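You operate a simulated robot arm through the tools that you are given. There is no shell and no other tool.

The job below is to be done with a simulated robot arm. You get a single attempt, and the scene is never put back.

Task
Put things in order on the top of the corner bench. At the end: the small cream ticket roll stands where the black spare idler stood; the black spare idler stands where the black medium dancer weight (marked "MID") stood; the folded green rag stands where the small cream ticket roll stood; the grey roller grease tin stands where the folded green rag stood; the black medium dancer weight stands on top of the tray of blue ink; whatever was shut is shut again. Leave all else as you found it, and nothing knocked over.

The check looks at the end state, three seconds after you hand in, the way a careful person would. Anything else that was tipped, shoved, dropped, spilled or broken makes it a failure.

Robot
A 7-joint arm with a two-finger gripper, fixed in place. Base frame: the origin is on the floor under the middle of its stand, x ahead of it, y to its left, z up; the work surface is at about z = 0.85. Lengths are in m, angles in degrees, forces in N, time in s.
With the tool pointing down near the work surface it reaches from about 0.34 to 0.72 m from the base axis. Its first joint turns from -66.0 to 66.0 degrees. Payload 2.45 kg.
The tool frame sits at the grasp point between the pads (the TCP): z along the fingers, y along the line on which they close. The tips reach 0.026 m beyond it. The gripper opens to 0.096 m; its body begins 0.069 m behind the TCP.
Orientation is that of the tool frame in the base frame, as [roll, pitch, yaw] about the fixed x, y, z axes, in that order (R = Rz(yaw) Ry(pitch) Rx(roll)). With the fingers straight down and closing along the base's y, the tool's x points along the base's -x, its y along +y and its z along -z.

Tools
- The arm moves only by the tool step_arm. Its argument "series" is text: rows parted by semicolons, each of 7 numbers parted by spaces: the shift along the base's x, y, z in units of 40 mm (1.0 is 40 mm), then the turn, a rotation vector about the base's x, y, z in units of 4 degrees (1.0 is 4 degrees), then the gripper command, from -1 (shut) to 1 (fully open), values between in proportion. In form: x y z ax ay az hand; .... A call has 1 to 20 rows; each row shifts and turns the commanded pose from where the row before left it. A call with a number of a shift or a turn outside -1 to 1 is refused whole. A row lasts 0.2 s, in which the tool goes at most 0.05 m and 8.6 degrees; a call with a longer step from one row to the next is refused whole, and so is a gripper value outside its range. A pose out of reach is approached as far as the arm can. The call stops where the force on the tool passes 40 N (or 10 N more than at its start, if that is more) or the arm is blocked; 0.2 s more then pass. Each finger travels about 0.05 m/s and halts on what it meets, pressing with about 25 N; the grip force reading is that of the motor and also rises with nothing between the fingers. The clock runs only during rows and for 0.2 s after the last one: add rows that do not move to give the fingers time. The reply holds the time, the measured pose of the TCP, the force on the tool along the base axes, the opening and the grip force, in the units named above and with some noise, with the torque about the TCP (base axes, N m) and any sound that the robot's microphone picked up, and new pictures: "views" is both (left out), scene, wrist or none.
- Cameras (640 x 400 px; columns grow to the right, rows downward): "scene" is fixed at [0.1712, -0.4199, 1.4121]; the picture's right is [0.58, -0.82, 0.00], its down [-0.49, -0.34, -0.80] and it looks along [0.66, 0.46, -0.60] (base axes); focal length 351 px, centre (320, 200). "wrist" rides on the gripper at [0.082, 0.003, -0.098] in the tool frame; the picture's right is [-0.04, 1.00, 0.00], its down [-0.73, -0.03, -0.68] and it looks along [-0.68, -0.03, 0.73] (tool axes); focal length 256 px, centre (320, 200). There is no depth. A picture from a camera that has moved, and an enlarged one, comes with that camera's place and axes in the base frame and with its lens. The place of the scene camera against the robot may be out by one fixed shift of up to 0.025 m in any direction.
- enlarge(camera, box): a new picture of the part [left, top, right, bottom] of that camera's present view, enlarged. It takes no simulated time.
- job_done(): hands the job in; it is judged then, once.

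Nothing tells you positions but the pictures and the camera data. Unless the task says otherwise, let go and move clear before handing in.

The tools are called after "Emit:" as name(argument=value, ...) on one line, values as JSON. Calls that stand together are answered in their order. step_arm: Moves the arm, as the interface text tells. Its arguments: {"type":"object","properties":{"series":{"type":"string"},"views":{"type":"string","enum":["both","scene","wrist","none"]}},"required":["series"]} The other tools are called the same way: enlarge (camera, box) takes an enlarged picture of a part of a camera's view; job_done () hands the job in.

At the start:

```text
clock: 0.0
position: [0.3818, -0.0716, 1.1956]
ee_rot: [180.0, -0.1, -179.9]
force: [0.3, 0.0, 0.6]
torque: [-0.01, 0.01, 0.0]
gripper_width: 0.0958
gripper_force: 0.0
```

scene: 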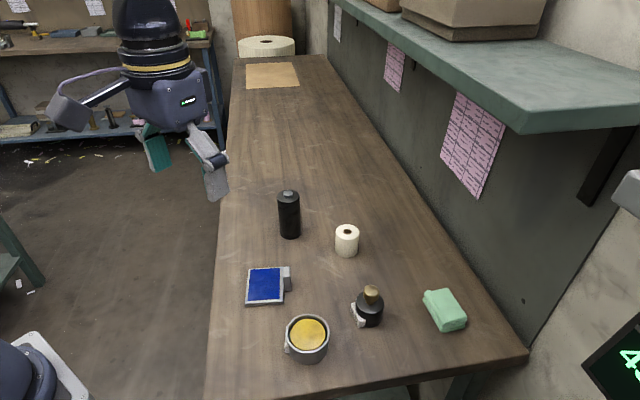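
wrist: 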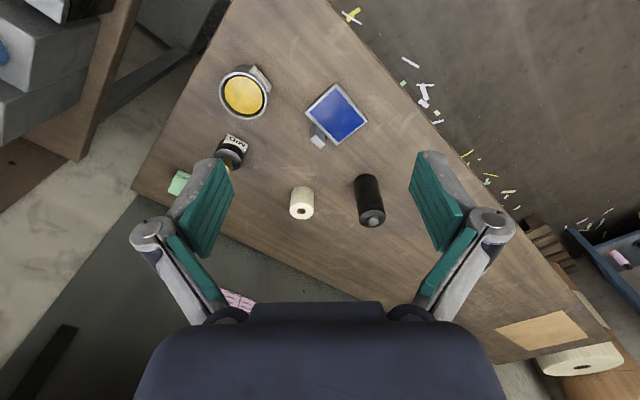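

I see a bench with a black cylinder (idler), a cream roll, a blue ink tray, an open-looking grey tin with yellow content, a black weight with a knob, and a green rag. I'll look closer before moving.

Emit:
enlarge(camera="scene", box=[210, 170, 370, 270])

Emit:
enlarge(camera="scene", box=[230, 250, 390, 380])

Emit:
enlarge(camera="scene", box=[340, 250, 500, 350])

Emit:
enlarge(camera="wrist", box=[140, 50, 400, 240])

```text
4.00 times, centred on (290, 220) of scene
camera zoom: at [0.1712, -0.4199, 1.4121], right [0.58, -0.82, 0.0], down [-0.49, -0.34, -0.8], along [0.66, 0.46, -0.6], focal length 1405 px, centre (440, 120)
```

zoom: 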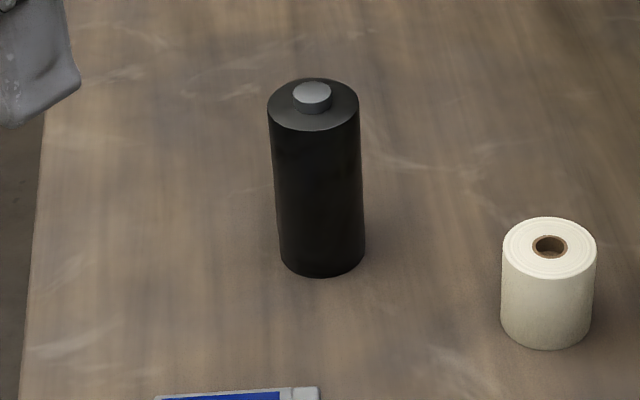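

```text
3.08 times, centred on (310, 315) of scene
camera zoom: at [0.1712, -0.4199, 1.4121], right [0.58, -0.82, 0.0], down [-0.49, -0.34, -0.8], along [0.66, 0.46, -0.6], focal length 1081 px, centre (351, -154)
```

zoom: 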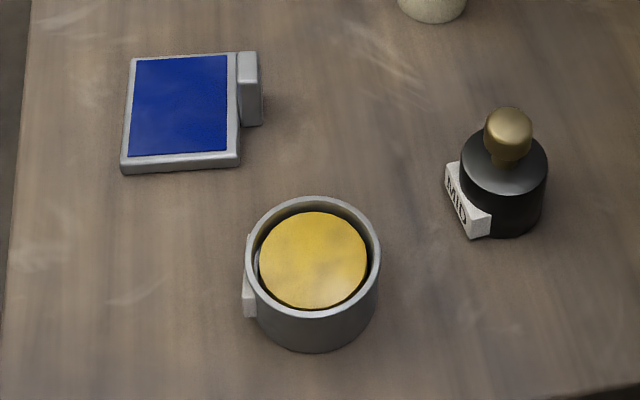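

```text
4.00 times, centred on (420, 300) of scene
camera zoom: at [0.1712, -0.4199, 1.4121], right [0.58, -0.82, 0.0], down [-0.49, -0.34, -0.8], along [0.66, 0.46, -0.6], focal length 1405 px, centre (-80, -200)
```

zoom: 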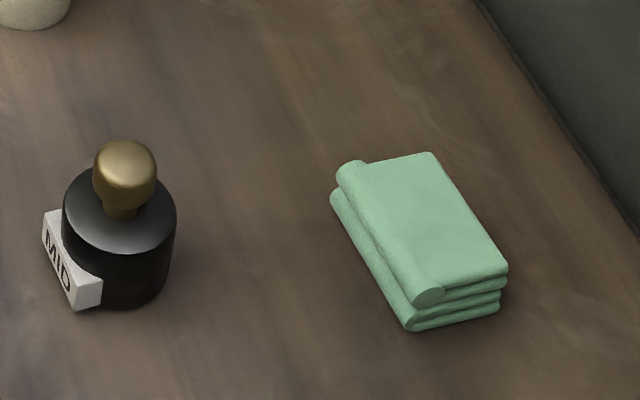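

```text
2.11 times, centred on (270, 145) of wrist
camera zoom: at [0.2989, -0.067, 1.2922], right [0.04, 1.0, 0.0], down [0.73, -0.03, 0.68], along [0.68, -0.03, -0.73], focal length 539 px, centre (425, 316)
```

zoom: 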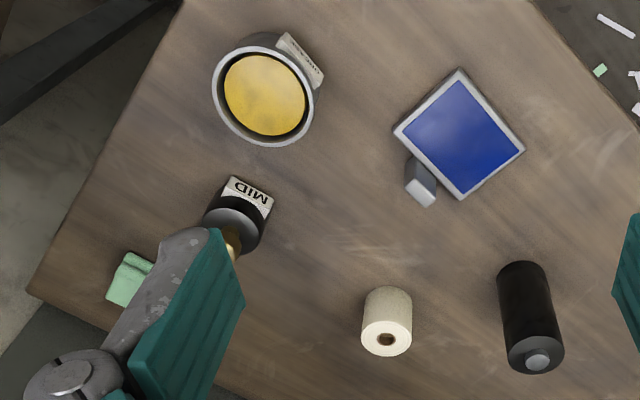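

The pictures show nothing obviously lidded. The objects lie about 0.45–0.75 m out, and the rag is under or near the wall shelf. I'll swing the arm to the right, staying high, to get a better wrist view of the rag side.

Emit:
step_arm(series="-0.15 -0.35 0 0 0 -0.95 1; -0.15 -0.35 0 0 0 -0.95 1; -0.15 -0.35 0 0 0 -0.95 1; -0.15 -0.35 0 0 0 -0.95 1; -0.15 -0.35 0 0 0 -0.95 1; -0.15 -0.35 0 0 0 -0.95 1; -0.15 -0.35 0 0 0 -0.95 1; -0.15 -0.35 0 0 0 -0.95 1; 0 0 0 0 0 0 1; 0 0 0 0 0 0 1", views="both")

```text
clock: 2.2
position: [0.3321, -0.1834, 1.1943]
ee_rot: [-179.9, 0.0, 149.6]
force: [0.3, 0.2, 0.3]
torque: [-0.01, -0.02, 0.02]
gripper_width: 0.0962
gripper_force: 0.0
camera wrist: at [0.2635, -0.1384, 1.292], right [0.54, 0.84, 0.0], down [0.62, -0.4, 0.68], along [0.57, -0.37, -0.73], focal length 256 px, centre (320, 200)
```

scene: 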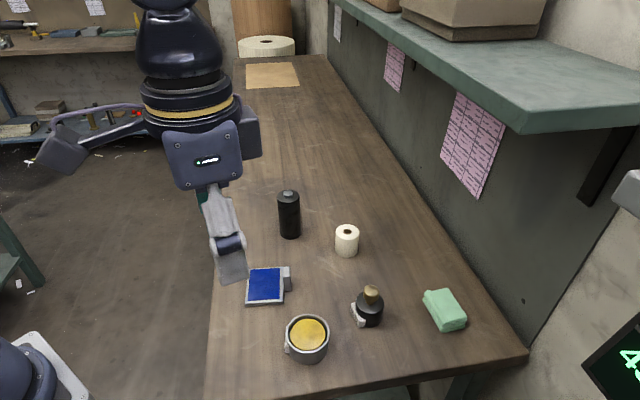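
wrist: 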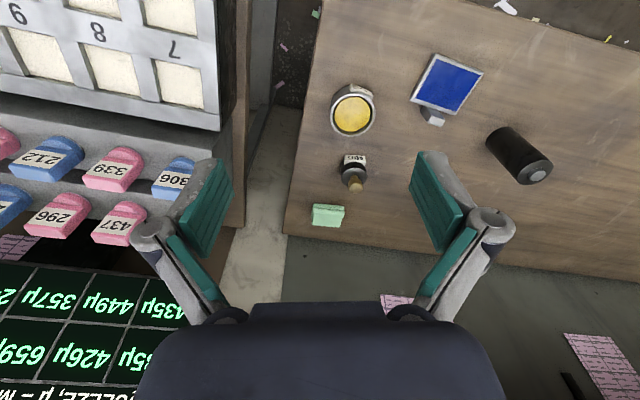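

The wrist view now shows all the objects except for parts of the roll. I'll enlarge it to measure them.

Emit:
enlarge(camera="wrist", box=[280, 60, 440, 160])

Emit:
enlarge(camera="wrist", box=[280, 140, 440, 240])

Emit:
enlarge(camera="wrist", box=[400, 40, 560, 190])

```text
4.00 times, centred on (360, 110) of wrist
camera zoom: at [0.2635, -0.1384, 1.292], right [0.54, 0.84, 0.0], down [0.62, -0.4, 0.68], along [0.57, -0.37, -0.73], focal length 1024 px, centre (160, 560)
```

zoom: 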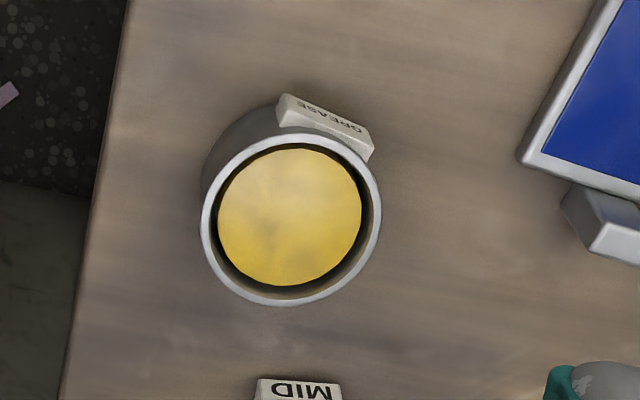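

```text
4.00 times, centred on (360, 190) of wrist
camera zoom: at [0.2635, -0.1384, 1.292], right [0.54, 0.84, 0.0], down [0.62, -0.4, 0.68], along [0.57, -0.37, -0.73], focal length 1024 px, centre (160, 240)
```

zoom: 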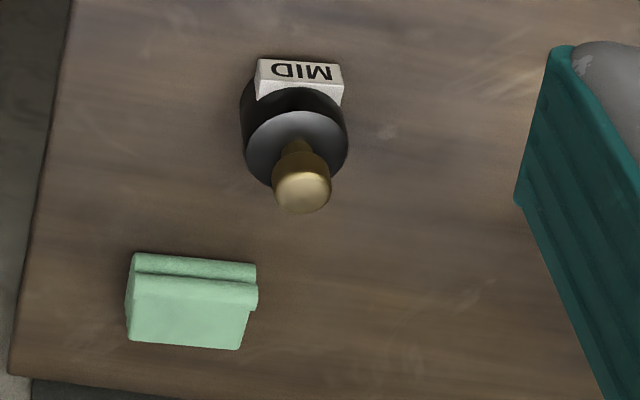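

```text
2.67 times, centred on (480, 115) of wrist
camera zoom: at [0.2635, -0.1384, 1.292], right [0.54, 0.84, 0.0], down [0.62, -0.4, 0.68], along [0.57, -0.37, -0.73], focal length 683 px, centre (-107, 427)
```

zoom: 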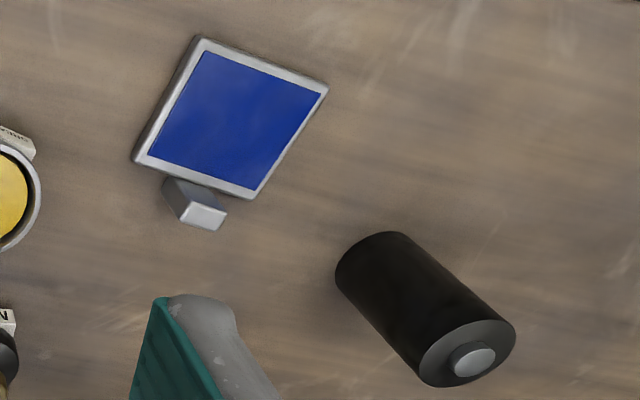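

Combining both cameras, I get these positions (m):

| Item | x | y |
|---|---|---|
| MID | 0.567 | -0.252 |
| Tin | 0.447 | -0.193 |
| Tray | 0.498 | -0.045 |
| Idler | 0.660 | 0.020 |
| Roll | 0.687 | -0.125 |
| Rag | 0.65 | -0.365 |

The order will be MID to the tray, idler to MID's spot, roll to the idler's spot, rag to the roll's spot, then tin to the rag's spot. First I'll hover above MID.

Emit:
step_arm(series="0.7325 -0.2144 -0.545 0 0 -0.3625 1; 0.7325 -0.2144 -0.545 0 0 -0.3625 1; 0.7325 -0.2144 -0.545 0 0 -0.3625 1; 0.7325 -0.2144 -0.545 0 0 -0.3625 1; 0.7325 -0.2144 -0.545 0 0 -0.3625 1; 0.7325 -0.2144 -0.545 0 0 -0.3625 1; 0.7325 -0.2144 -0.545 0 0 -0.3625 1; 0.7325 -0.2144 -0.545 0 0 -0.3625 1; 0 0 0 0 0 0 1; 0 0 0 0 0 0 1; 0 0 0 0 0 0 1", views="both")

```text
clock: 4.6
position: [0.5672, -0.2531, 1.0193]
ee_rot: [-179.9, 0.0, 138.0]
force: [0.1, -0.3, -0.3]
torque: [-0.03, -0.02, -0.01]
gripper_width: 0.096
gripper_force: 0.1
camera wrist: at [0.509, -0.1941, 1.1177], right [0.7, 0.72, 0.0], down [0.53, -0.51, 0.68], along [0.49, -0.47, -0.73], focal length 256 px, centre (320, 200)
```

scene: 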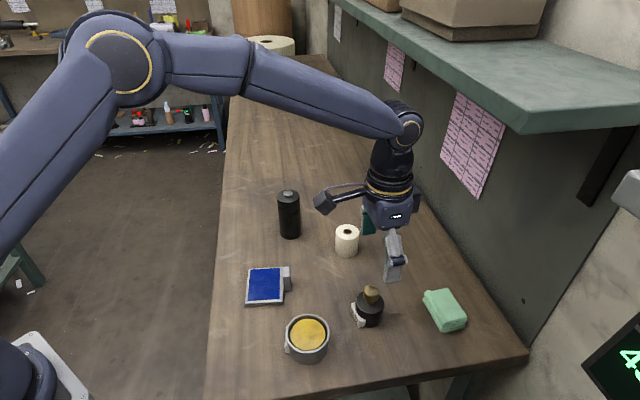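
wrist: 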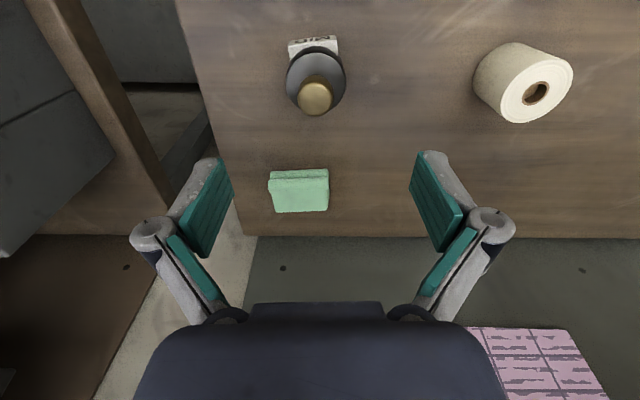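

I'm hovering over MID and will measure MID and the rag in an enlarged wrist view.

Emit:
enlarge(camera="wrist", box=[240, 20, 400, 120])

Emit:
enlarge(camera="wrist", box=[220, 140, 380, 240])

Emit:
enlarge(camera="wrist", box=[450, 20, 610, 140])

```text
4.00 times, centred on (320, 70) of wrist
camera zoom: at [0.509, -0.1941, 1.1177], right [0.7, 0.72, 0.0], down [0.53, -0.51, 0.68], along [0.49, -0.47, -0.73], focal length 1024 px, centre (320, 720)
```

zoom: 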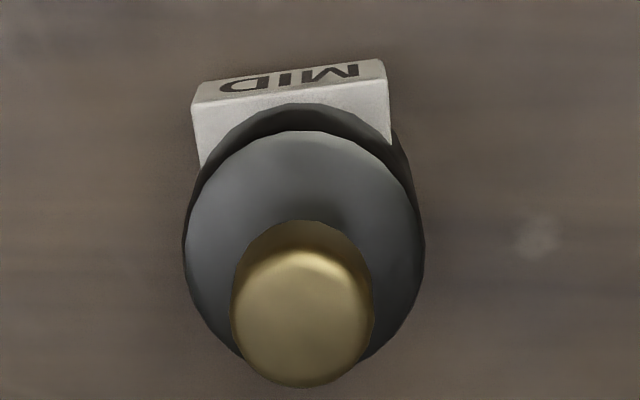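

```text
4.00 times, centred on (300, 190) of wrist
camera zoom: at [0.509, -0.1941, 1.1177], right [0.7, 0.72, 0.0], down [0.53, -0.51, 0.68], along [0.49, -0.47, -0.73], focal length 1024 px, centre (400, 240)
```

zoom: 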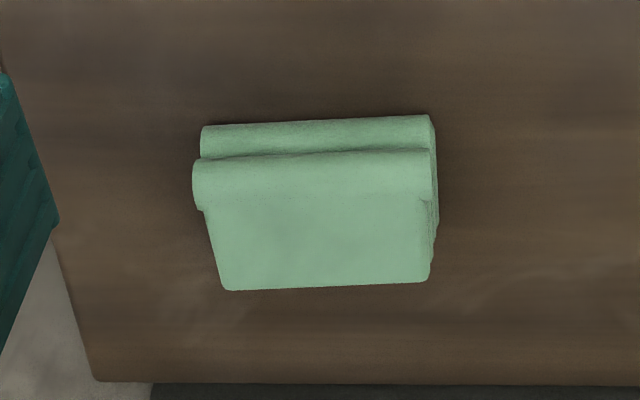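

```text
3.33 times, centred on (530, 80) of wrist
camera zoom: at [0.509, -0.1941, 1.1177], right [0.7, 0.72, 0.0], down [0.53, -0.51, 0.68], along [0.49, -0.47, -0.73], focal length 853 px, centre (-380, 600)
```

zoom: 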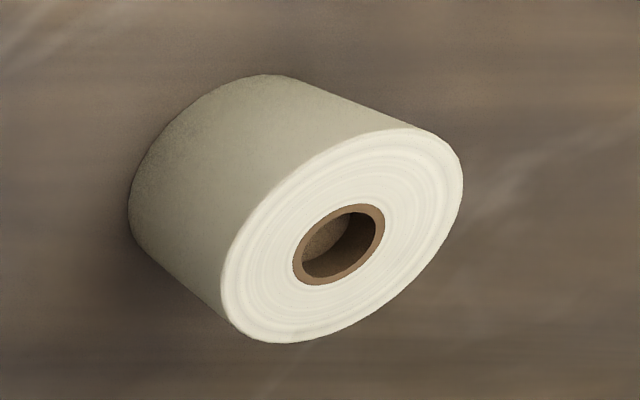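

MID's body is centred near (0.562, -0.250), is about 5 cm wide, and its label faces azimuth ~142°. I'll turn slightly so the fingers clear the label, then descend with the fingers straddling it.

Emit:
step_arm(series="-0.118 0.078 0 0 0 1 1; 0 0 -0.68 0 0 0 1; 0 0 -0.68 0 0 0 1; 0 0 -0.68 0 0 0 1; 0 0 -0.68 0 0 0 1; 0 0 -0.66 0 0 0 1; 0 0 0 0 0 0 1; 0 0 0 0 0 0 1", views="both")

```text
clock: 6.4
position: [0.5615, -0.2495, 0.8846]
ee_rot: [179.9, 0.0, 142.0]
force: [0.6, -0.6, -0.7]
torque: [-0.02, 0.01, 0.0]
gripper_width: 0.0961
gripper_force: 0.1
camera wrist: at [0.5003, -0.1948, 0.9822], right [0.65, 0.76, 0.0], down [0.56, -0.47, 0.68], along [0.52, -0.44, -0.73], focal length 256 px, centre (320, 200)
```

scene: 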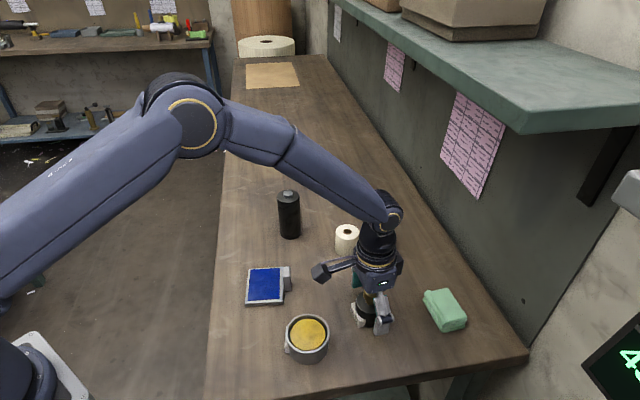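
wrist: 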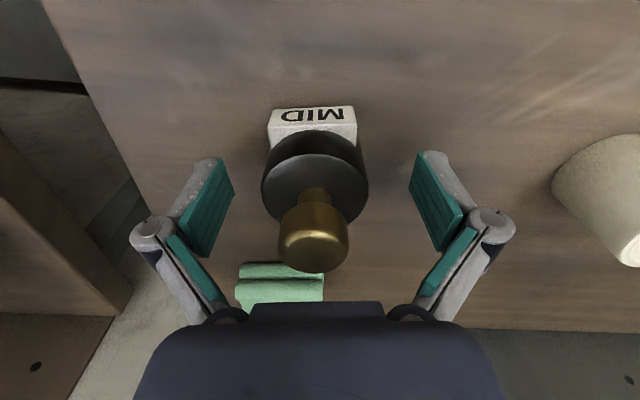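

MID sits between the fingers, a few millimetres off-centre. I'll nudge over and close.

Emit:
step_arm(series="0.06 -0.125 0 0 0 0 1; 0 0 0 0 0 0 1; 0 0 0 0 0 0 -1; 0 0 0 0 0 0 -1; 0 0 0 0 0 0 -1; 0 0 0 0 0 0 -1; 0 0 0 0 0 0 -1; 0 0 0 0 0 0 -1", views="wrist")

```text
clock: 8.2
position: [0.5661, -0.2541, 0.8836]
ee_rot: [-180.0, 0.0, 142.0]
force: [0.7, 1.4, 1.1]
torque: [0.05, -0.01, -0.01]
gripper_width: 0.0516
gripper_force: 24.9
camera wrist: at [0.5024, -0.1997, 0.9825], right [0.65, 0.76, 0.0], down [0.56, -0.47, 0.68], along [0.52, -0.44, -0.73], focal length 256 px, centre (320, 200)
```

wrist: 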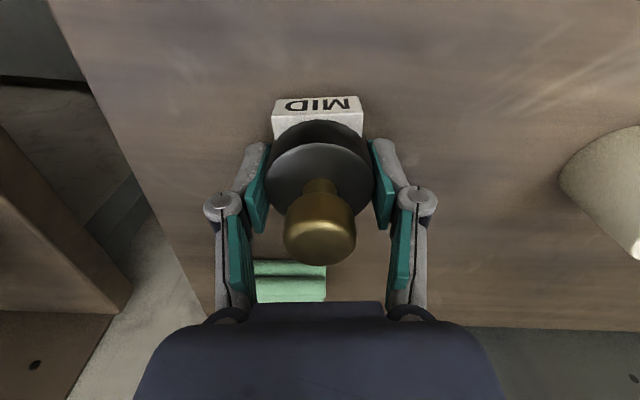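

MID is gripped (opening 0.0516 m, force 25 N). I'll lift it gently and check that it's held.

Emit:
step_arm(series="0 0 0.3 0 0 0 -1; 0 0 0.5 0 0 0 -1; 0 0 0.7 0 0 0 -1; 0 0 0.7 0 0 0 -1; 0 0 0.7 0 0 0 -1; 0 0 0 0 0 0 -1; 0 0 0 0 0 0 -1", views="both")

```text
clock: 9.8
position: [0.5668, -0.2559, 0.9994]
ee_rot: [179.9, 0.1, 142.0]
force: [-0.9, 0.3, -7.6]
torque: [0.0, -0.01, -0.01]
gripper_width: 0.0514
gripper_force: 25.1
camera wrist: at [0.5029, -0.2004, 1.0983], right [0.65, 0.76, 0.0], down [0.56, -0.47, 0.68], along [0.52, -0.44, -0.73], focal length 256 px, centre (320, 200)
```

scene: 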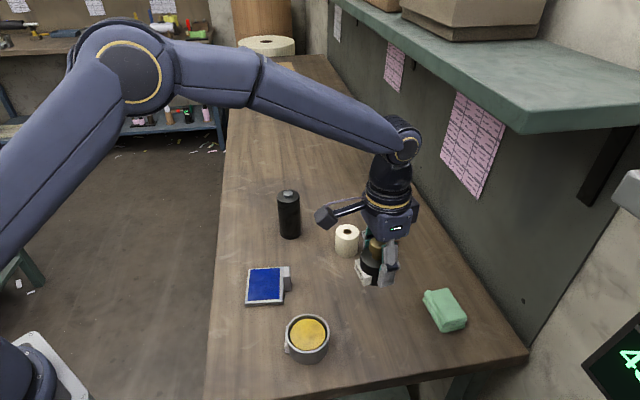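
wrist: 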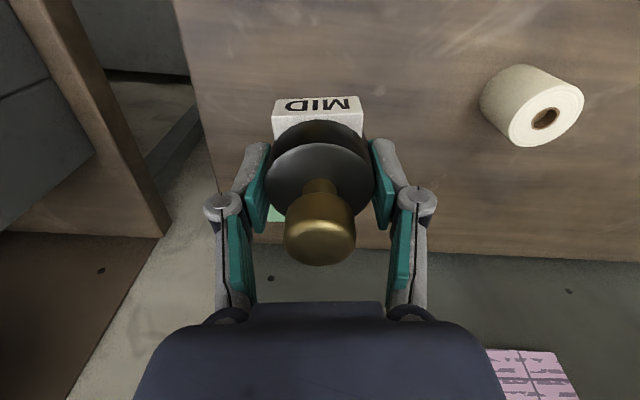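

MID weighs about 0.75 kg and is held firmly. Next I'll carry it level to above the ink tray.

Emit:
step_arm(series="-0.15 0.4 0 0 0 0 -1; -0.2 0.6 0 0 0 0 -1; -0.25 0.75 0 0 0 0 -1; -0.25 0.75 0 0 0 0 -1; -0.25 0.75 0 0 0 0 -1; -0.25 0.75 0 0 0 0 -1; -0.2 0.65 0 0 0 0 -1; -0.155 0.545 0 0 0 0 -1; 0 0 0 0 0 0 -1; 0 0 0 0 0 0 -1; 0 0 0 0 0 0 -1", views="both")

```text
clock: 12.2
position: [0.4981, -0.0456, 1.0004]
ee_rot: [-180.0, 0.1, 142.0]
force: [-0.9, 0.3, -7.6]
torque: [-0.02, -0.05, 0.01]
gripper_width: 0.0516
gripper_force: 25.0
camera wrist: at [0.4346, 0.0074, 1.0997], right [0.65, 0.76, 0.0], down [0.56, -0.47, 0.68], along [0.52, -0.44, -0.73], focal length 256 px, centre (320, 200)
```

scene: 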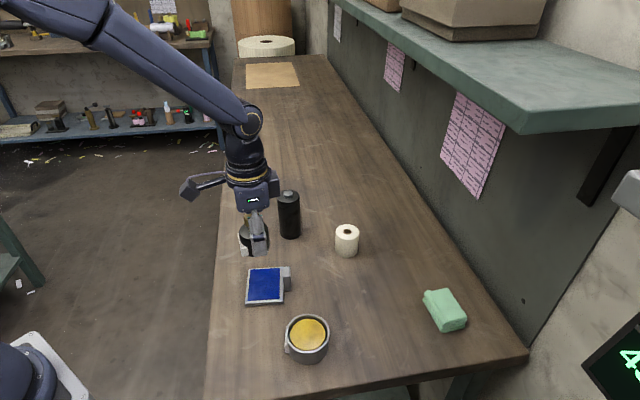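
wrist: 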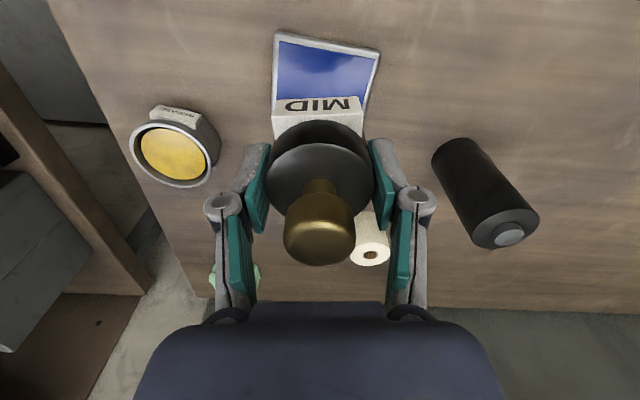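

I'm over the tray. I'll zoom in on it to check its relief and centring before lowering.

Emit:
enlarge(camera="wrist", box=[250, 20, 410, 120])

Emit:
enlarge(camera="scene", box=[220, 220, 316, 316])

```text
4.00 times, centred on (330, 70) of wrist
camera zoom: at [0.4346, 0.0074, 1.0997], right [0.65, 0.76, 0.0], down [0.56, -0.47, 0.68], along [0.52, -0.44, -0.73], focal length 1024 px, centre (280, 720)
```

zoom: 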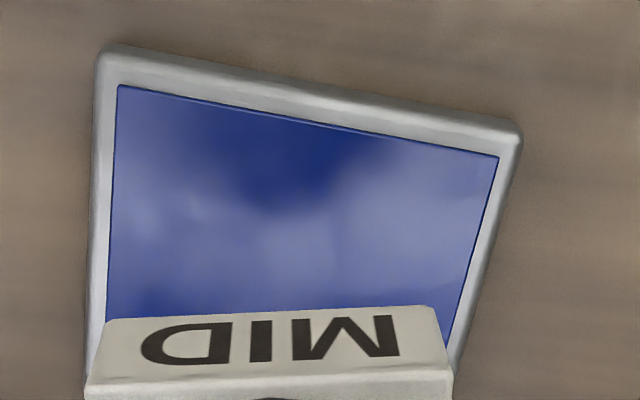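

```text
4.17 times, centred on (268, 268) of scene
camera zoom: at [0.1713, -0.4199, 1.4121], right [0.58, -0.82, 0.0], down [-0.49, -0.34, -0.8], along [0.66, 0.46, -0.6], focal length 1464 px, centre (537, -83)
```

zoom: 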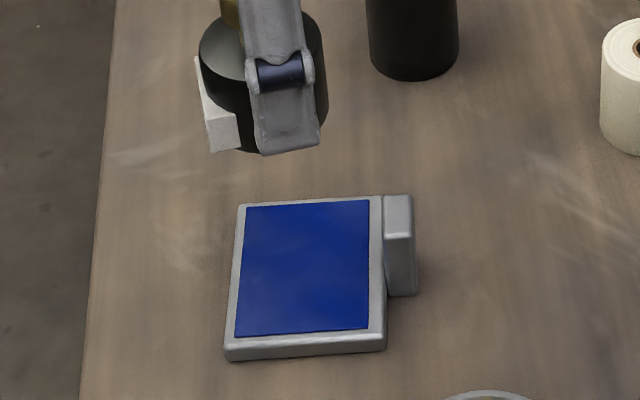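

The ink pad looks about flush with the rim, with a taller grey block only on the wall side, clear of my fingers. I'll lower MID toward the tray centre.

Emit:
step_arm(series="0.04 -0.04 -0.5 0 0 0 -1; 0 0 -0.6 0 0 0 -1; 0 0 -0.6 0 0 0 -1; 0 0 -0.3 0 0 0 -1; 0 0 -0.15 0 0 0 -1; 0 0 0 0 0 0 -1", views="both")

```text
clock: 13.6
position: [0.4991, -0.0487, 0.9141]
ee_rot: [-180.0, 0.0, 142.0]
force: [0.6, -0.4, -7.2]
torque: [-0.02, -0.02, -0.02]
gripper_width: 0.0517
gripper_force: 25.3
camera wrist: at [0.4357, 0.0055, 1.0124], right [0.65, 0.76, 0.0], down [0.56, -0.47, 0.68], along [0.52, -0.44, -0.73], focal length 256 px, centre (320, 200)
```

scene: 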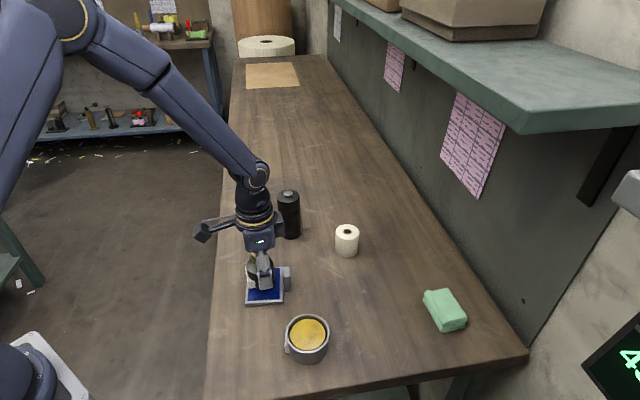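
wrist: 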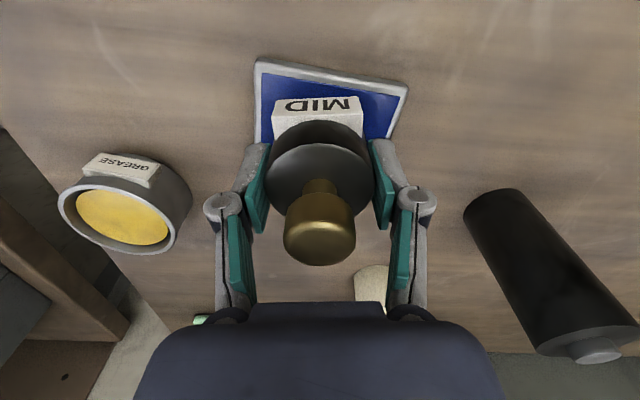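

The weight is about 1–2 cm above the pad. I'll lower it in fine steps while watching the force.

Emit:
step_arm(series="0 0 -0.08 0 0 0 -1; 0 0 -0.08 0 0 0 -1; 0 0 -0.05 0 0 0 -1; 0 0 0 0 0 0 -1", views="wrist")

Emit:
enlarge(camera="scene", box=[220, 230, 316, 316])

```text
clock: 14.6
position: [0.499, -0.0496, 0.9076]
ee_rot: [-180.0, 0.0, 142.1]
force: [-0.1, -0.6, -8.0]
torque: [-0.03, -0.02, -0.01]
gripper_width: 0.0515
gripper_force: 25.7
camera wrist: at [0.4357, 0.0058, 1.0045], right [0.65, 0.76, 0.0], down [0.56, -0.47, 0.68], along [0.52, -0.44, -0.73], focal length 256 px, centre (320, 200)
```

wrist: 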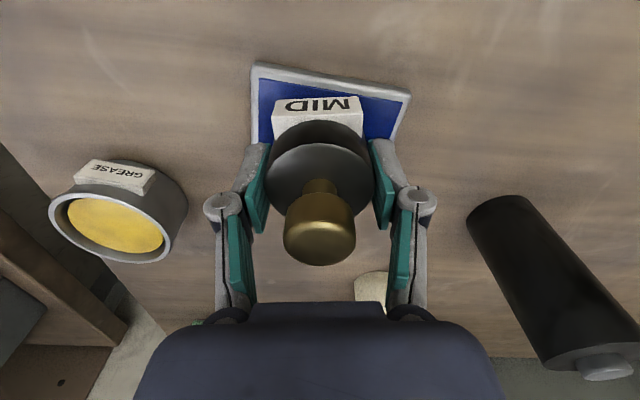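

```text
4.65 times, centred on (268, 273) of scene
camera zoom: at [0.1713, -0.4199, 1.4121], right [0.58, -0.82, 0.0], down [-0.49, -0.34, -0.8], along [0.66, 0.46, -0.6], focal length 1634 px, centre (562, -140)
```

zoom: 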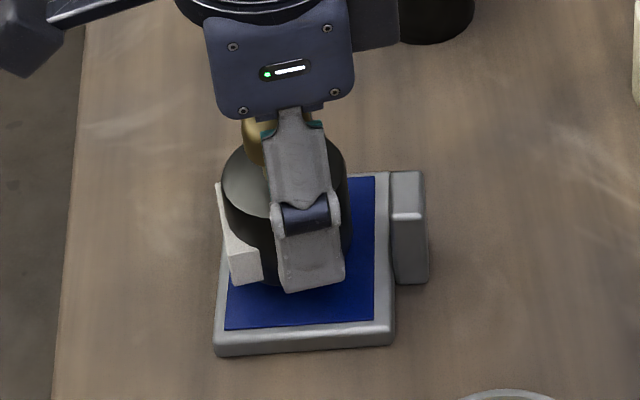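

By the wrist view MID is centred on the tray. I'll continue lowering until contact.

Emit:
step_arm(series="0 0 -0.05 0 0 0 -1; 0 0 -0.05 0 0 0 -1; 0 0 0 0 0 0 -1", views="none")

```text
clock: 15.4
position: [0.4984, -0.0473, 0.9022]
ee_rot: [-180.0, -0.1, 142.0]
force: [-0.4, -0.2, -9.1]
torque: [0.0, -0.01, -0.01]
gripper_width: 0.0518
gripper_force: 24.5
```

Emit:
step_arm(series="0 0 -0.04 0 0 0 -1; 0 0 -0.04 0 0 0 -1; 0 0 0 0 0 0 -1", views="none")

Emit:
enlarge(camera="scene", box=[220, 230, 316, 316])

```text
clock: 16.2
position: [0.498, -0.0477, 0.8988]
ee_rot: [179.9, -0.1, 142.0]
force: [1.3, 0.5, -7.2]
torque: [-0.04, -0.02, 0.0]
gripper_width: 0.0515
gripper_force: 24.7
```

```text
4.65 times, centred on (268, 273) of scene
camera zoom: at [0.1713, -0.4199, 1.4121], right [0.58, -0.82, 0.0], down [-0.49, -0.34, -0.8], along [0.66, 0.46, -0.6], focal length 1634 px, centre (562, -140)
```

zoom: 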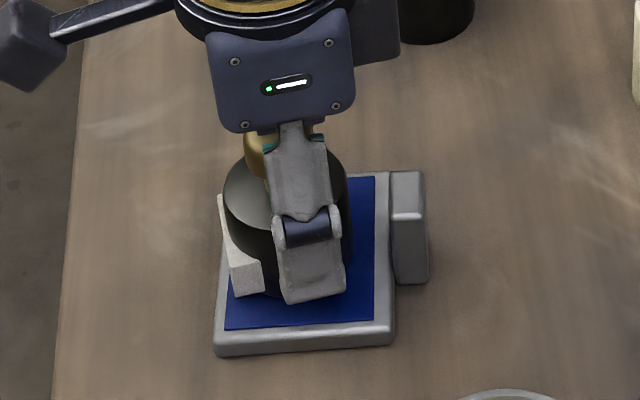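

There's no contact yet. I'll nudge 3 mm toward the wall side for better centring, then continue lowering.

Emit:
step_arm(series="0.047 -0.058 0 0 0 0 -1; 0 0 -0.04 0 0 0 -1; 0 0 -0.04 0 0 0 -1; 0 0 0 0 0 0 -1", views="none")

```text
clock: 17.2
position: [0.5006, -0.051, 0.8966]
ee_rot: [-179.9, 0.0, 142.0]
force: [-5.3, 0.1, 16.0]
torque: [0.06, 0.34, -0.03]
gripper_width: 0.0516
gripper_force: 25.1
```

It made contact (net +16 N). I'll relieve the pressing slightly and then open the fingers.

Emit:
step_arm(series="0 0 0.02 0 0 0 -1; 0 0 0 0 0 0 -1; 0 0 0 0 0 0 -1", views="wrist")

Emit:
enlarge(camera="scene", box=[220, 230, 316, 316])

```text
clock: 18.0
position: [0.5007, -0.0503, 0.8961]
ee_rot: [-179.9, 0.0, 142.0]
force: [-2.3, -3.9, 4.5]
torque: [-0.01, 0.09, 0.04]
gripper_width: 0.0515
gripper_force: 25.0
camera wrist: at [0.4377, 0.0036, 0.9945], right [0.65, 0.76, 0.0], down [0.56, -0.47, 0.68], along [0.52, -0.44, -0.73], focal length 256 px, centre (320, 200)
```

wrist: 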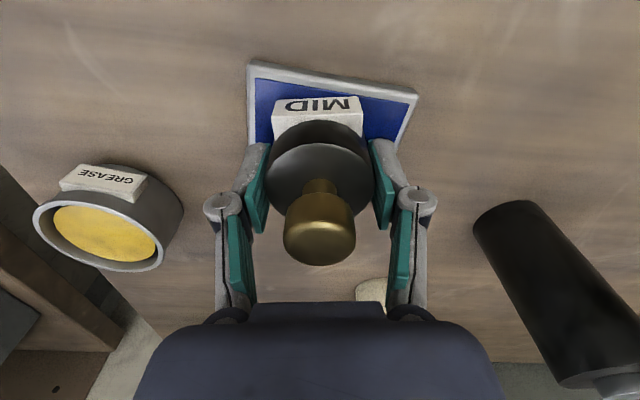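

```text
4.65 times, centred on (268, 273) of scene
camera zoom: at [0.171, -0.42, 1.4121], right [0.58, -0.82, 0.0], down [-0.49, -0.34, -0.8], along [0.66, 0.46, -0.6], focal length 1634 px, centre (562, -140)
```

zoom: 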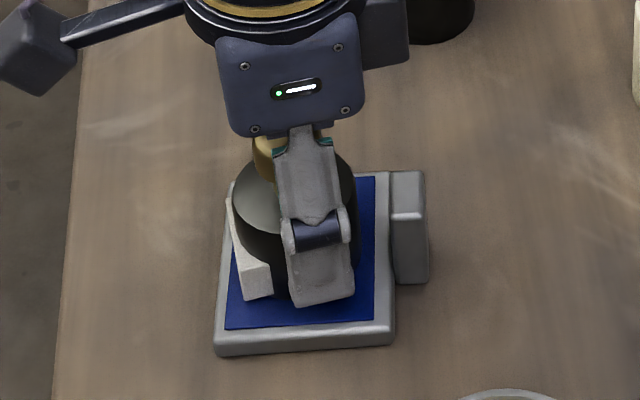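

MID rests on the pad and is well centred. I'll open the fingers, then rise straight up.

Emit:
step_arm(series="0 0 0 0 0 0 -0.4; 0 0 0 0 0 0 0.2; 0 0 0 0 0 0 1; 0 0 0 0 0 0 1; 0 0 0 0 0 0 1; 0 0 0.4 0 0 0 1; 0 0 0.8 0 0 0 1; 0 0 0.8 0 0 0 1; 0 0 0.8 0 0 0 1; 0 0 0.8 0 0 0 1; 0 0 0 0 0 0 1", views="both")

```text
clock: 20.4
position: [0.5005, -0.0504, 1.0403]
ee_rot: [179.9, 0.0, 142.0]
force: [0.0, -0.8, -0.4]
torque: [0.01, 0.02, 0.0]
gripper_width: 0.096
gripper_force: 0.0
camera wrist: at [0.4377, 0.0033, 1.1389], right [0.65, 0.76, 0.0], down [0.56, -0.47, 0.68], along [0.52, -0.44, -0.73], focal length 256 px, centre (320, 200)
```

scene: 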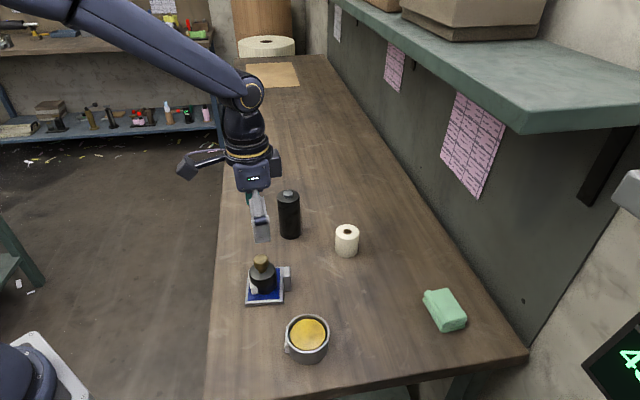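
wrist: 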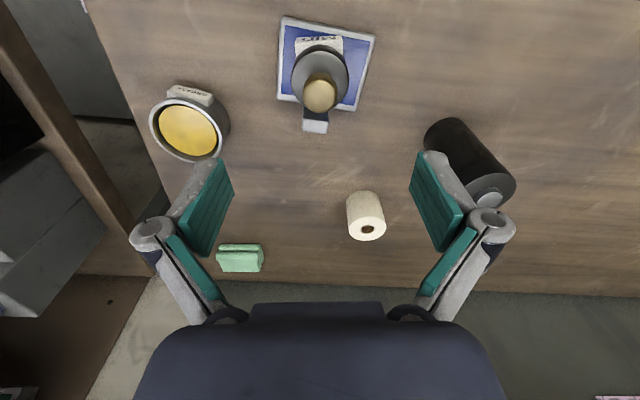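

MID stands on the tray. Next comes the idler: I'll move to hover above it while turning the tool to a neutral yaw.

Emit:
step_arm(series="0.665 0.29 0.1 0 0 0.96 1; 0.665 0.29 0.1 0 0 0.96 1; 0.665 0.29 0.1 0 0 0.96 1; 0.665 0.29 0.1 0 0 0.96 1; 0.665 0.29 0.1 0 0 0.96 1; 0.665 0.29 0 0 0 0.96 1; 0 0 0 0 0 0 1; 0 0 0 0 0 0 1", views="both")

Emit:
enlarge(camera="scene", box=[220, 230, 316, 316])

```text
clock: 22.2
position: [0.6622, 0.0197, 1.0598]
ee_rot: [179.9, 0.0, 165.0]
force: [1.1, 0.3, -0.2]
torque: [-0.02, 0.0, -0.04]
gripper_width: 0.0959
gripper_force: 0.0
camera wrist: at [0.5819, 0.0446, 1.1581], right [0.3, 0.96, 0.0], down [0.7, -0.22, 0.68], along [0.65, -0.2, -0.73], focal length 256 px, centre (320, 200)
```

scene: 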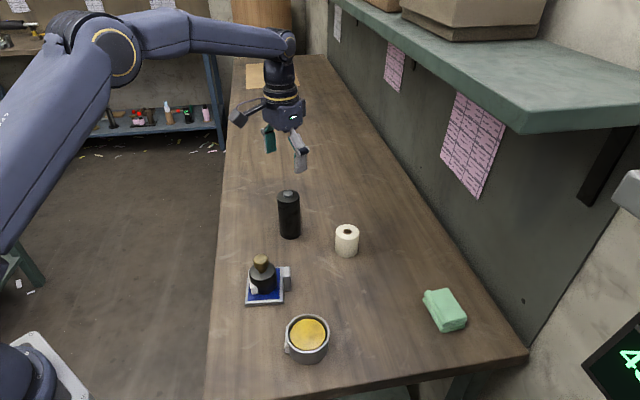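
wrist: 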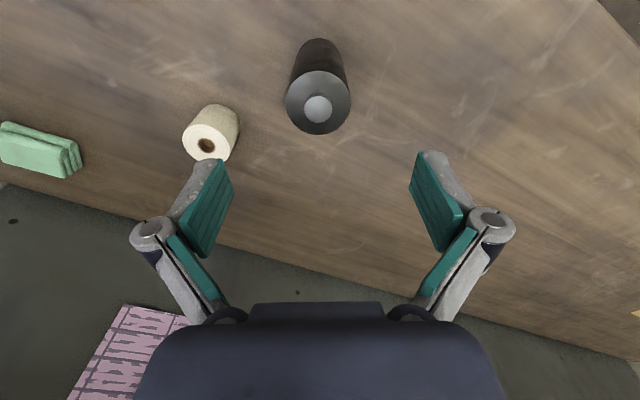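

```text
4.65 times, centred on (268, 273) of scene
camera zoom: at [0.1712, -0.4199, 1.4121], right [0.58, -0.82, 0.0], down [-0.49, -0.34, -0.8], along [0.66, 0.46, -0.6], focal length 1634 px, centre (562, -140)
```

zoom: 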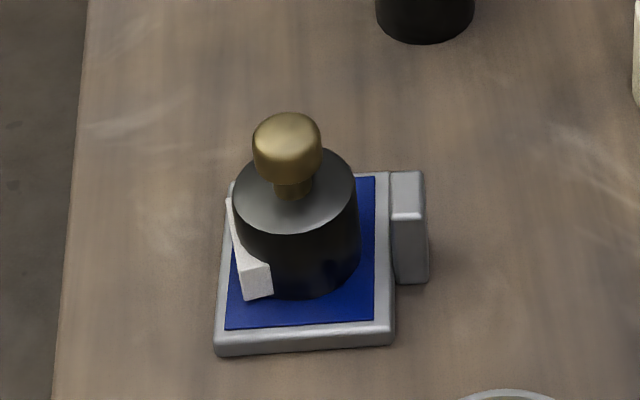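

MID is sitting squarely on the pad. The idler is at about (0.656, 0.0205), with its top near z 0.965. I'll align and descend around its upper half.

Emit:
step_arm(series="-0.1 0 -0.3 0 0 0 1; 0 0 -0.7 0 0 0 1; 0 0 -0.7 0 0 0 1; 0 0 -0.7 0 0 0 1; 0 0 -0.6 0 0 0 1; 0 0 -0.25 0 0 0 1; 0 0 0 0 0 0 1; 0 0 0 0 0 0 1", views="both")

```text
clock: 24.0
position: [0.6573, 0.0194, 0.9299]
ee_rot: [179.9, 0.0, 165.0]
force: [-0.1, -0.7, 0.0]
torque: [-0.03, 0.04, 0.0]
gripper_width: 0.0959
gripper_force: 0.1
camera wrist: at [0.5773, 0.045, 1.0285], right [0.3, 0.95, 0.0], down [0.7, -0.22, 0.68], along [0.65, -0.2, -0.73], focal length 256 px, centre (320, 200)
```

scene: 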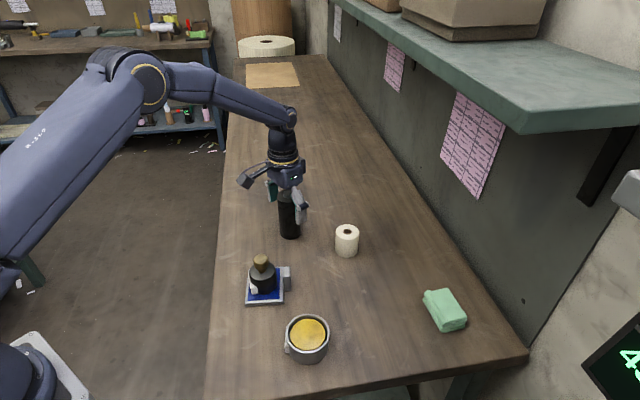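
wrist: 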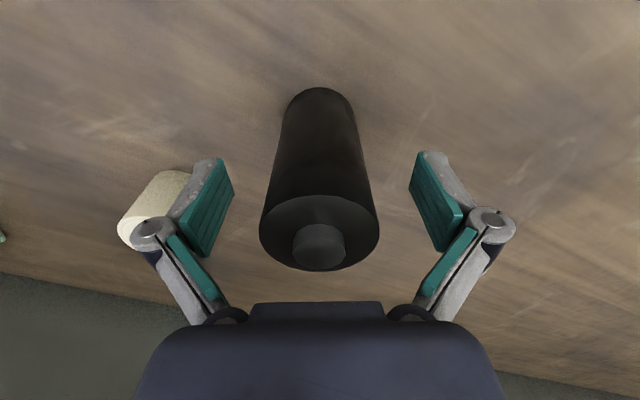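

The idler is centred between the fingers, so I'm closing on it.

Emit:
step_arm(series="-0.03 0 0 0 0 0 1; 0 0 0 0 0 0 -1; 0 0 0 0 0 0 -1; 0 0 0 0 0 0 -1; 0 0 0 0 0 0 -1; 0 0 0 0 0 0 -1; 0 0 0 0 0 0 -1", views="wrist")

```text
clock: 25.6
position: [0.6547, 0.019, 0.9313]
ee_rot: [-179.9, 0.0, 165.0]
force: [-1.6, 0.0, 1.1]
torque: [-0.01, 0.03, 0.03]
gripper_width: 0.0511
gripper_force: 25.2
camera wrist: at [0.576, 0.0448, 1.0288], right [0.3, 0.95, 0.0], down [0.7, -0.22, 0.68], along [0.65, -0.2, -0.73], focal length 256 px, centre (320, 200)
```

wrist: 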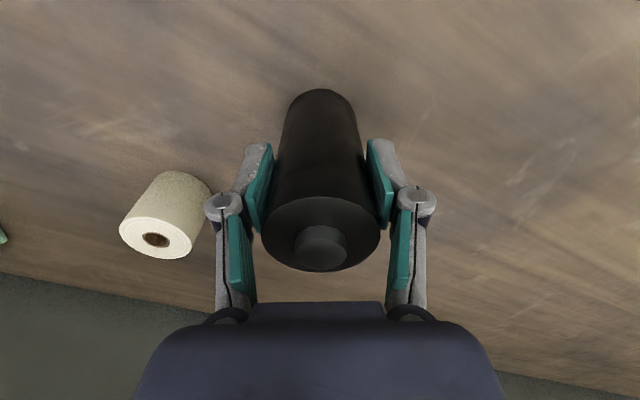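

The idler is gripped. I'll do a small test lift, then a full lift.

Emit:
step_arm(series="0 0 0.2 0 0 0 -1; 0 0 0.3 0 0 0 -1; 0 0 0.5 0 0 0 -1; 0 0 0.6 0 0 0 -1; 0 0 0.65 0 0 0 -1; 0 0 0 0 0 0 -1; 0 0 0 0 0 0 -1", views="both")

```text
clock: 27.2
position: [0.6547, 0.0186, 1.0199]
ee_rot: [-180.0, -0.1, 165.0]
force: [-0.9, 0.0, -3.3]
torque: [-0.02, 0.0, 0.01]
gripper_width: 0.0512
gripper_force: 25.1
camera wrist: at [0.5757, 0.0444, 1.1184], right [0.3, 0.95, 0.0], down [0.7, -0.22, 0.68], along [0.65, -0.2, -0.73], focal length 256 px, centre (320, 200)
```

scene: 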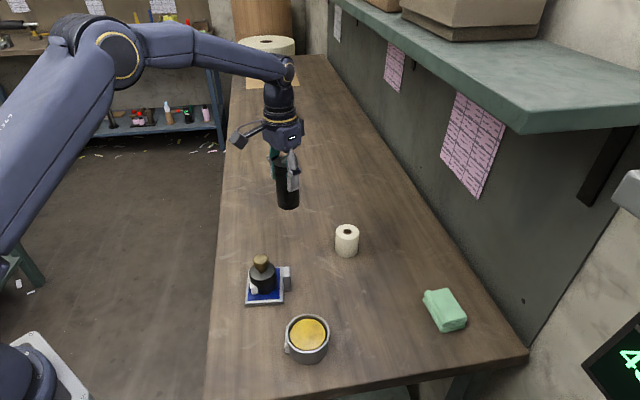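
wrist: 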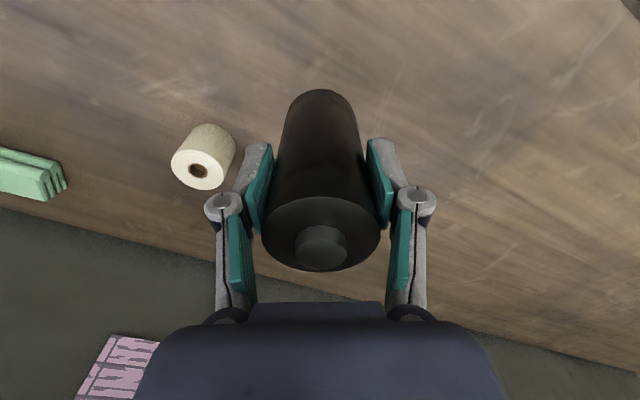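

The idler is light (~0.33 kg) and held. I'll carry it on an arc clear of the roll and MID to the vacated MID spot.

Emit:
step_arm(series="-0.3 -0.4 0 0 0 0 -1; -0.4 -0.6 0 0 0 0 -1; -0.4 -0.8 0 0 0 0 -1; -0.35 -0.9 0 0 0 0 -1; -0.3 -0.9 0 0 0 0 -1; -0.2 -0.9 0 0 0 0 -1; -0.15 -0.9 0 0 0 0 -1; -0.08 -0.8 0 0 0 0 -1; -0.05 -0.63 0 0 0 0 -1; 0 0 0 0 0 0 -1; 0 0 0 0 0 0 -1", views="both")

```text
clock: 29.6
position: [0.5652, -0.2538, 1.021]
ee_rot: [-180.0, -0.1, 165.0]
force: [-0.5, -0.3, -3.5]
torque: [0.03, 0.01, 0.0]
gripper_width: 0.0509
gripper_force: 25.0
camera wrist: at [0.4869, -0.2285, 1.1192], right [0.3, 0.96, 0.0], down [0.7, -0.22, 0.68], along [0.65, -0.2, -0.73], focal length 256 px, centre (320, 200)
```

scene: 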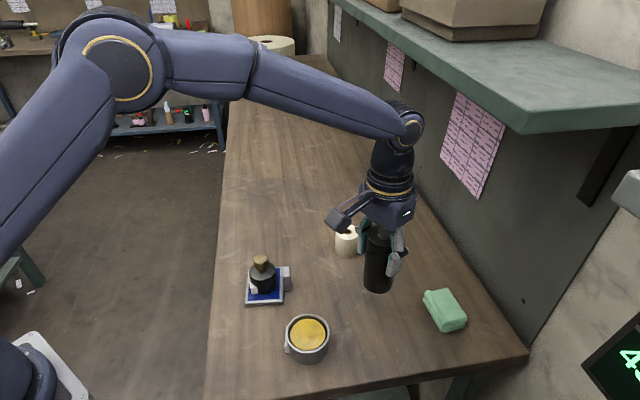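
wrist: 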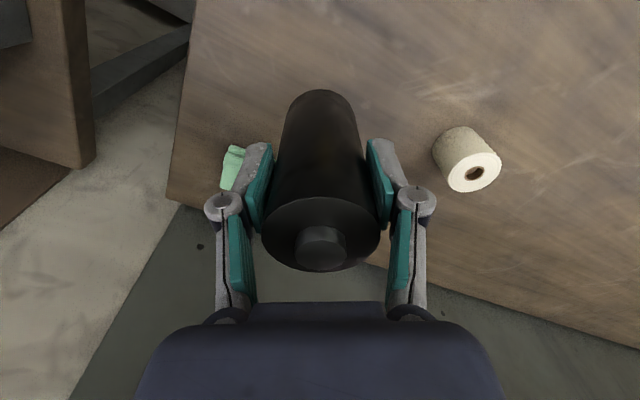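

I'm over the MID spot and will lower most of the way, then finish with fine steps.

Emit:
step_arm(series="0 0 -0.4 0 0 0 -1; 0 0 -0.6 0 0 0 -1; 0 0 -0.6 0 0 0 -1; 0 0 -0.35 0 0 0 -1; 0 0 -0.15 0 0 0 -1; 0 0 -0.06 0 0 0 -1; 0 0 0 0 0 0 -1", views="wrist")

```text
clock: 31.2
position: [0.5644, -0.2544, 0.9341]
ee_rot: [-179.9, 0.0, 165.0]
force: [0.0, -0.8, -2.7]
torque: [0.0, 0.02, -0.01]
gripper_width: 0.0508
gripper_force: 24.9
camera wrist: at [0.4868, -0.2283, 1.0321], right [0.3, 0.95, 0.0], down [0.7, -0.22, 0.68], along [0.65, -0.2, -0.73], focal length 256 px, centre (320, 200)
```

wrist: 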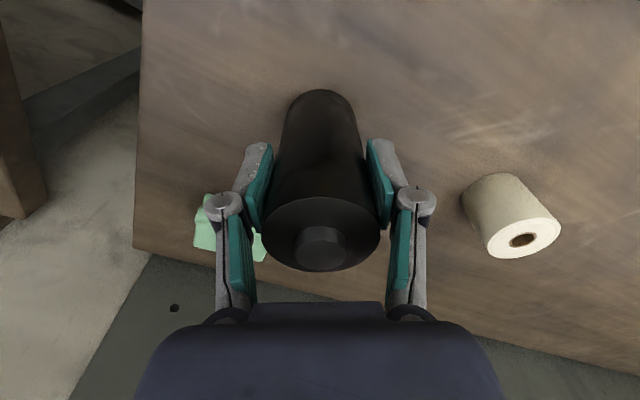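

Emit:
step_arm(series="0 0 -0.04 0 0 0 -1; 0 0 -0.035 0 0 0 -1; 0 0 0 0 0 0 -1; 0 0 0 0 0 0 -1", views="none")

```text
clock: 32.2
position: [0.5653, -0.2529, 0.9314]
ee_rot: [-179.9, 0.1, 165.0]
force: [-0.5, -0.2, -1.6]
torque: [-0.03, -0.01, -0.01]
gripper_width: 0.0512
gripper_force: 25.3
```

Emit:
step_arm(series="0 0 -0.025 0 0 0 -1; 0 0 0 0 0 0 -1; 0 0 0 0 0 0 -1", views="none")

```text
clock: 33.0
position: [0.5647, -0.2538, 0.9313]
ee_rot: [180.0, 0.0, 165.0]
force: [-4.8, 2.1, 10.1]
torque: [0.12, 0.25, 0.01]
gripper_width: 0.051
gripper_force: 25.4
```

The idler's base is on the bench. I'll relieve the load a touch, open, and rise straight up.

Emit:
step_arm(series="0 0 0.015 0 0 0 -1; 0 0 0 0 0 0 -1; 0 0 0 0 0 0 -0.3; 0 0 0 0 0 0 0.3; 0 0 0 0 0 0 1; 0 0 0 0 0 0 1; 0 0 0 0 0 0 1; 0 0 0.4 0 0 0 1; 0 0 0.7 0 0 0 1; 0 0 0.7 0 0 0 1; 0 0 0.6 0 0 0 1; 0 0 0 0 0 0 1", views="both")

```text
clock: 35.6
position: [0.5663, -0.2533, 1.0276]
ee_rot: [179.9, 0.0, 165.0]
force: [0.1, 0.2, 0.9]
torque: [0.03, -0.01, -0.03]
gripper_width: 0.0961
gripper_force: 0.2
camera wrist: at [0.4872, -0.2285, 1.1252], right [0.3, 0.95, 0.0], down [0.7, -0.22, 0.68], along [0.65, -0.2, -0.73], focal length 256 px, centre (320, 200)
```

scene: 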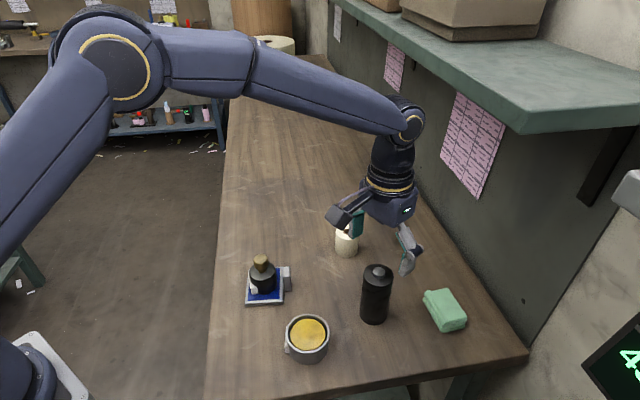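
wrist: 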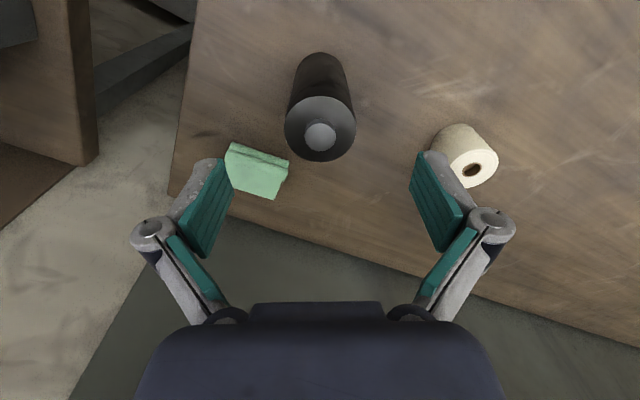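

The idler stands on MID's old spot. Next I'll move to hover above the cream roll.

Emit:
step_arm(series="0.592 0.64 0 0 0 0 1; 0.592 0.64 0 0 0 0 1; 0.592 0.64 0 0 0 0 1; 0.592 0.64 0 0 0 0 1; 0.592 0.64 0 0 0 0 1; 0 0 -0.3 0 0 0 1; 0 0 -0.4 0 0 0 1; 0 0 0 0 0 0 1; 0 0 0 0 0 0 1", views="both")

```text
clock: 37.6
position: [0.6844, -0.1258, 1.0001]
ee_rot: [180.0, 0.0, 165.0]
force: [0.3, 0.6, -0.2]
torque: [0.0, 0.02, 0.01]
gripper_width: 0.0959
gripper_force: 0.1
camera wrist: at [0.6058, -0.1007, 1.097], right [0.3, 0.95, 0.0], down [0.7, -0.22, 0.68], along [0.65, -0.2, -0.73], focal length 256 px, centre (320, 200)
```

scene: 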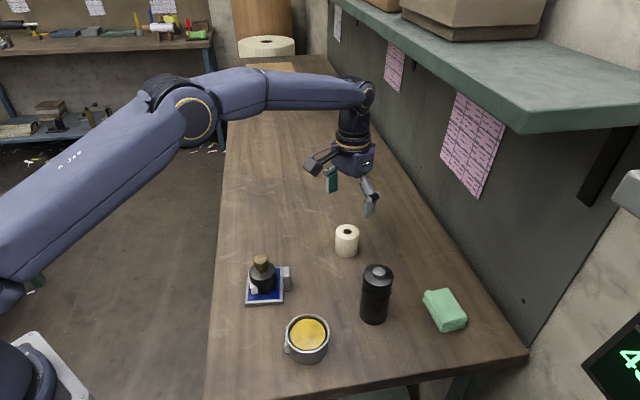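
wrist: 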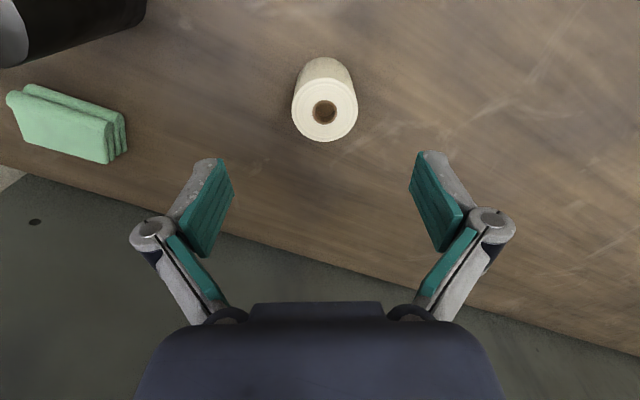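

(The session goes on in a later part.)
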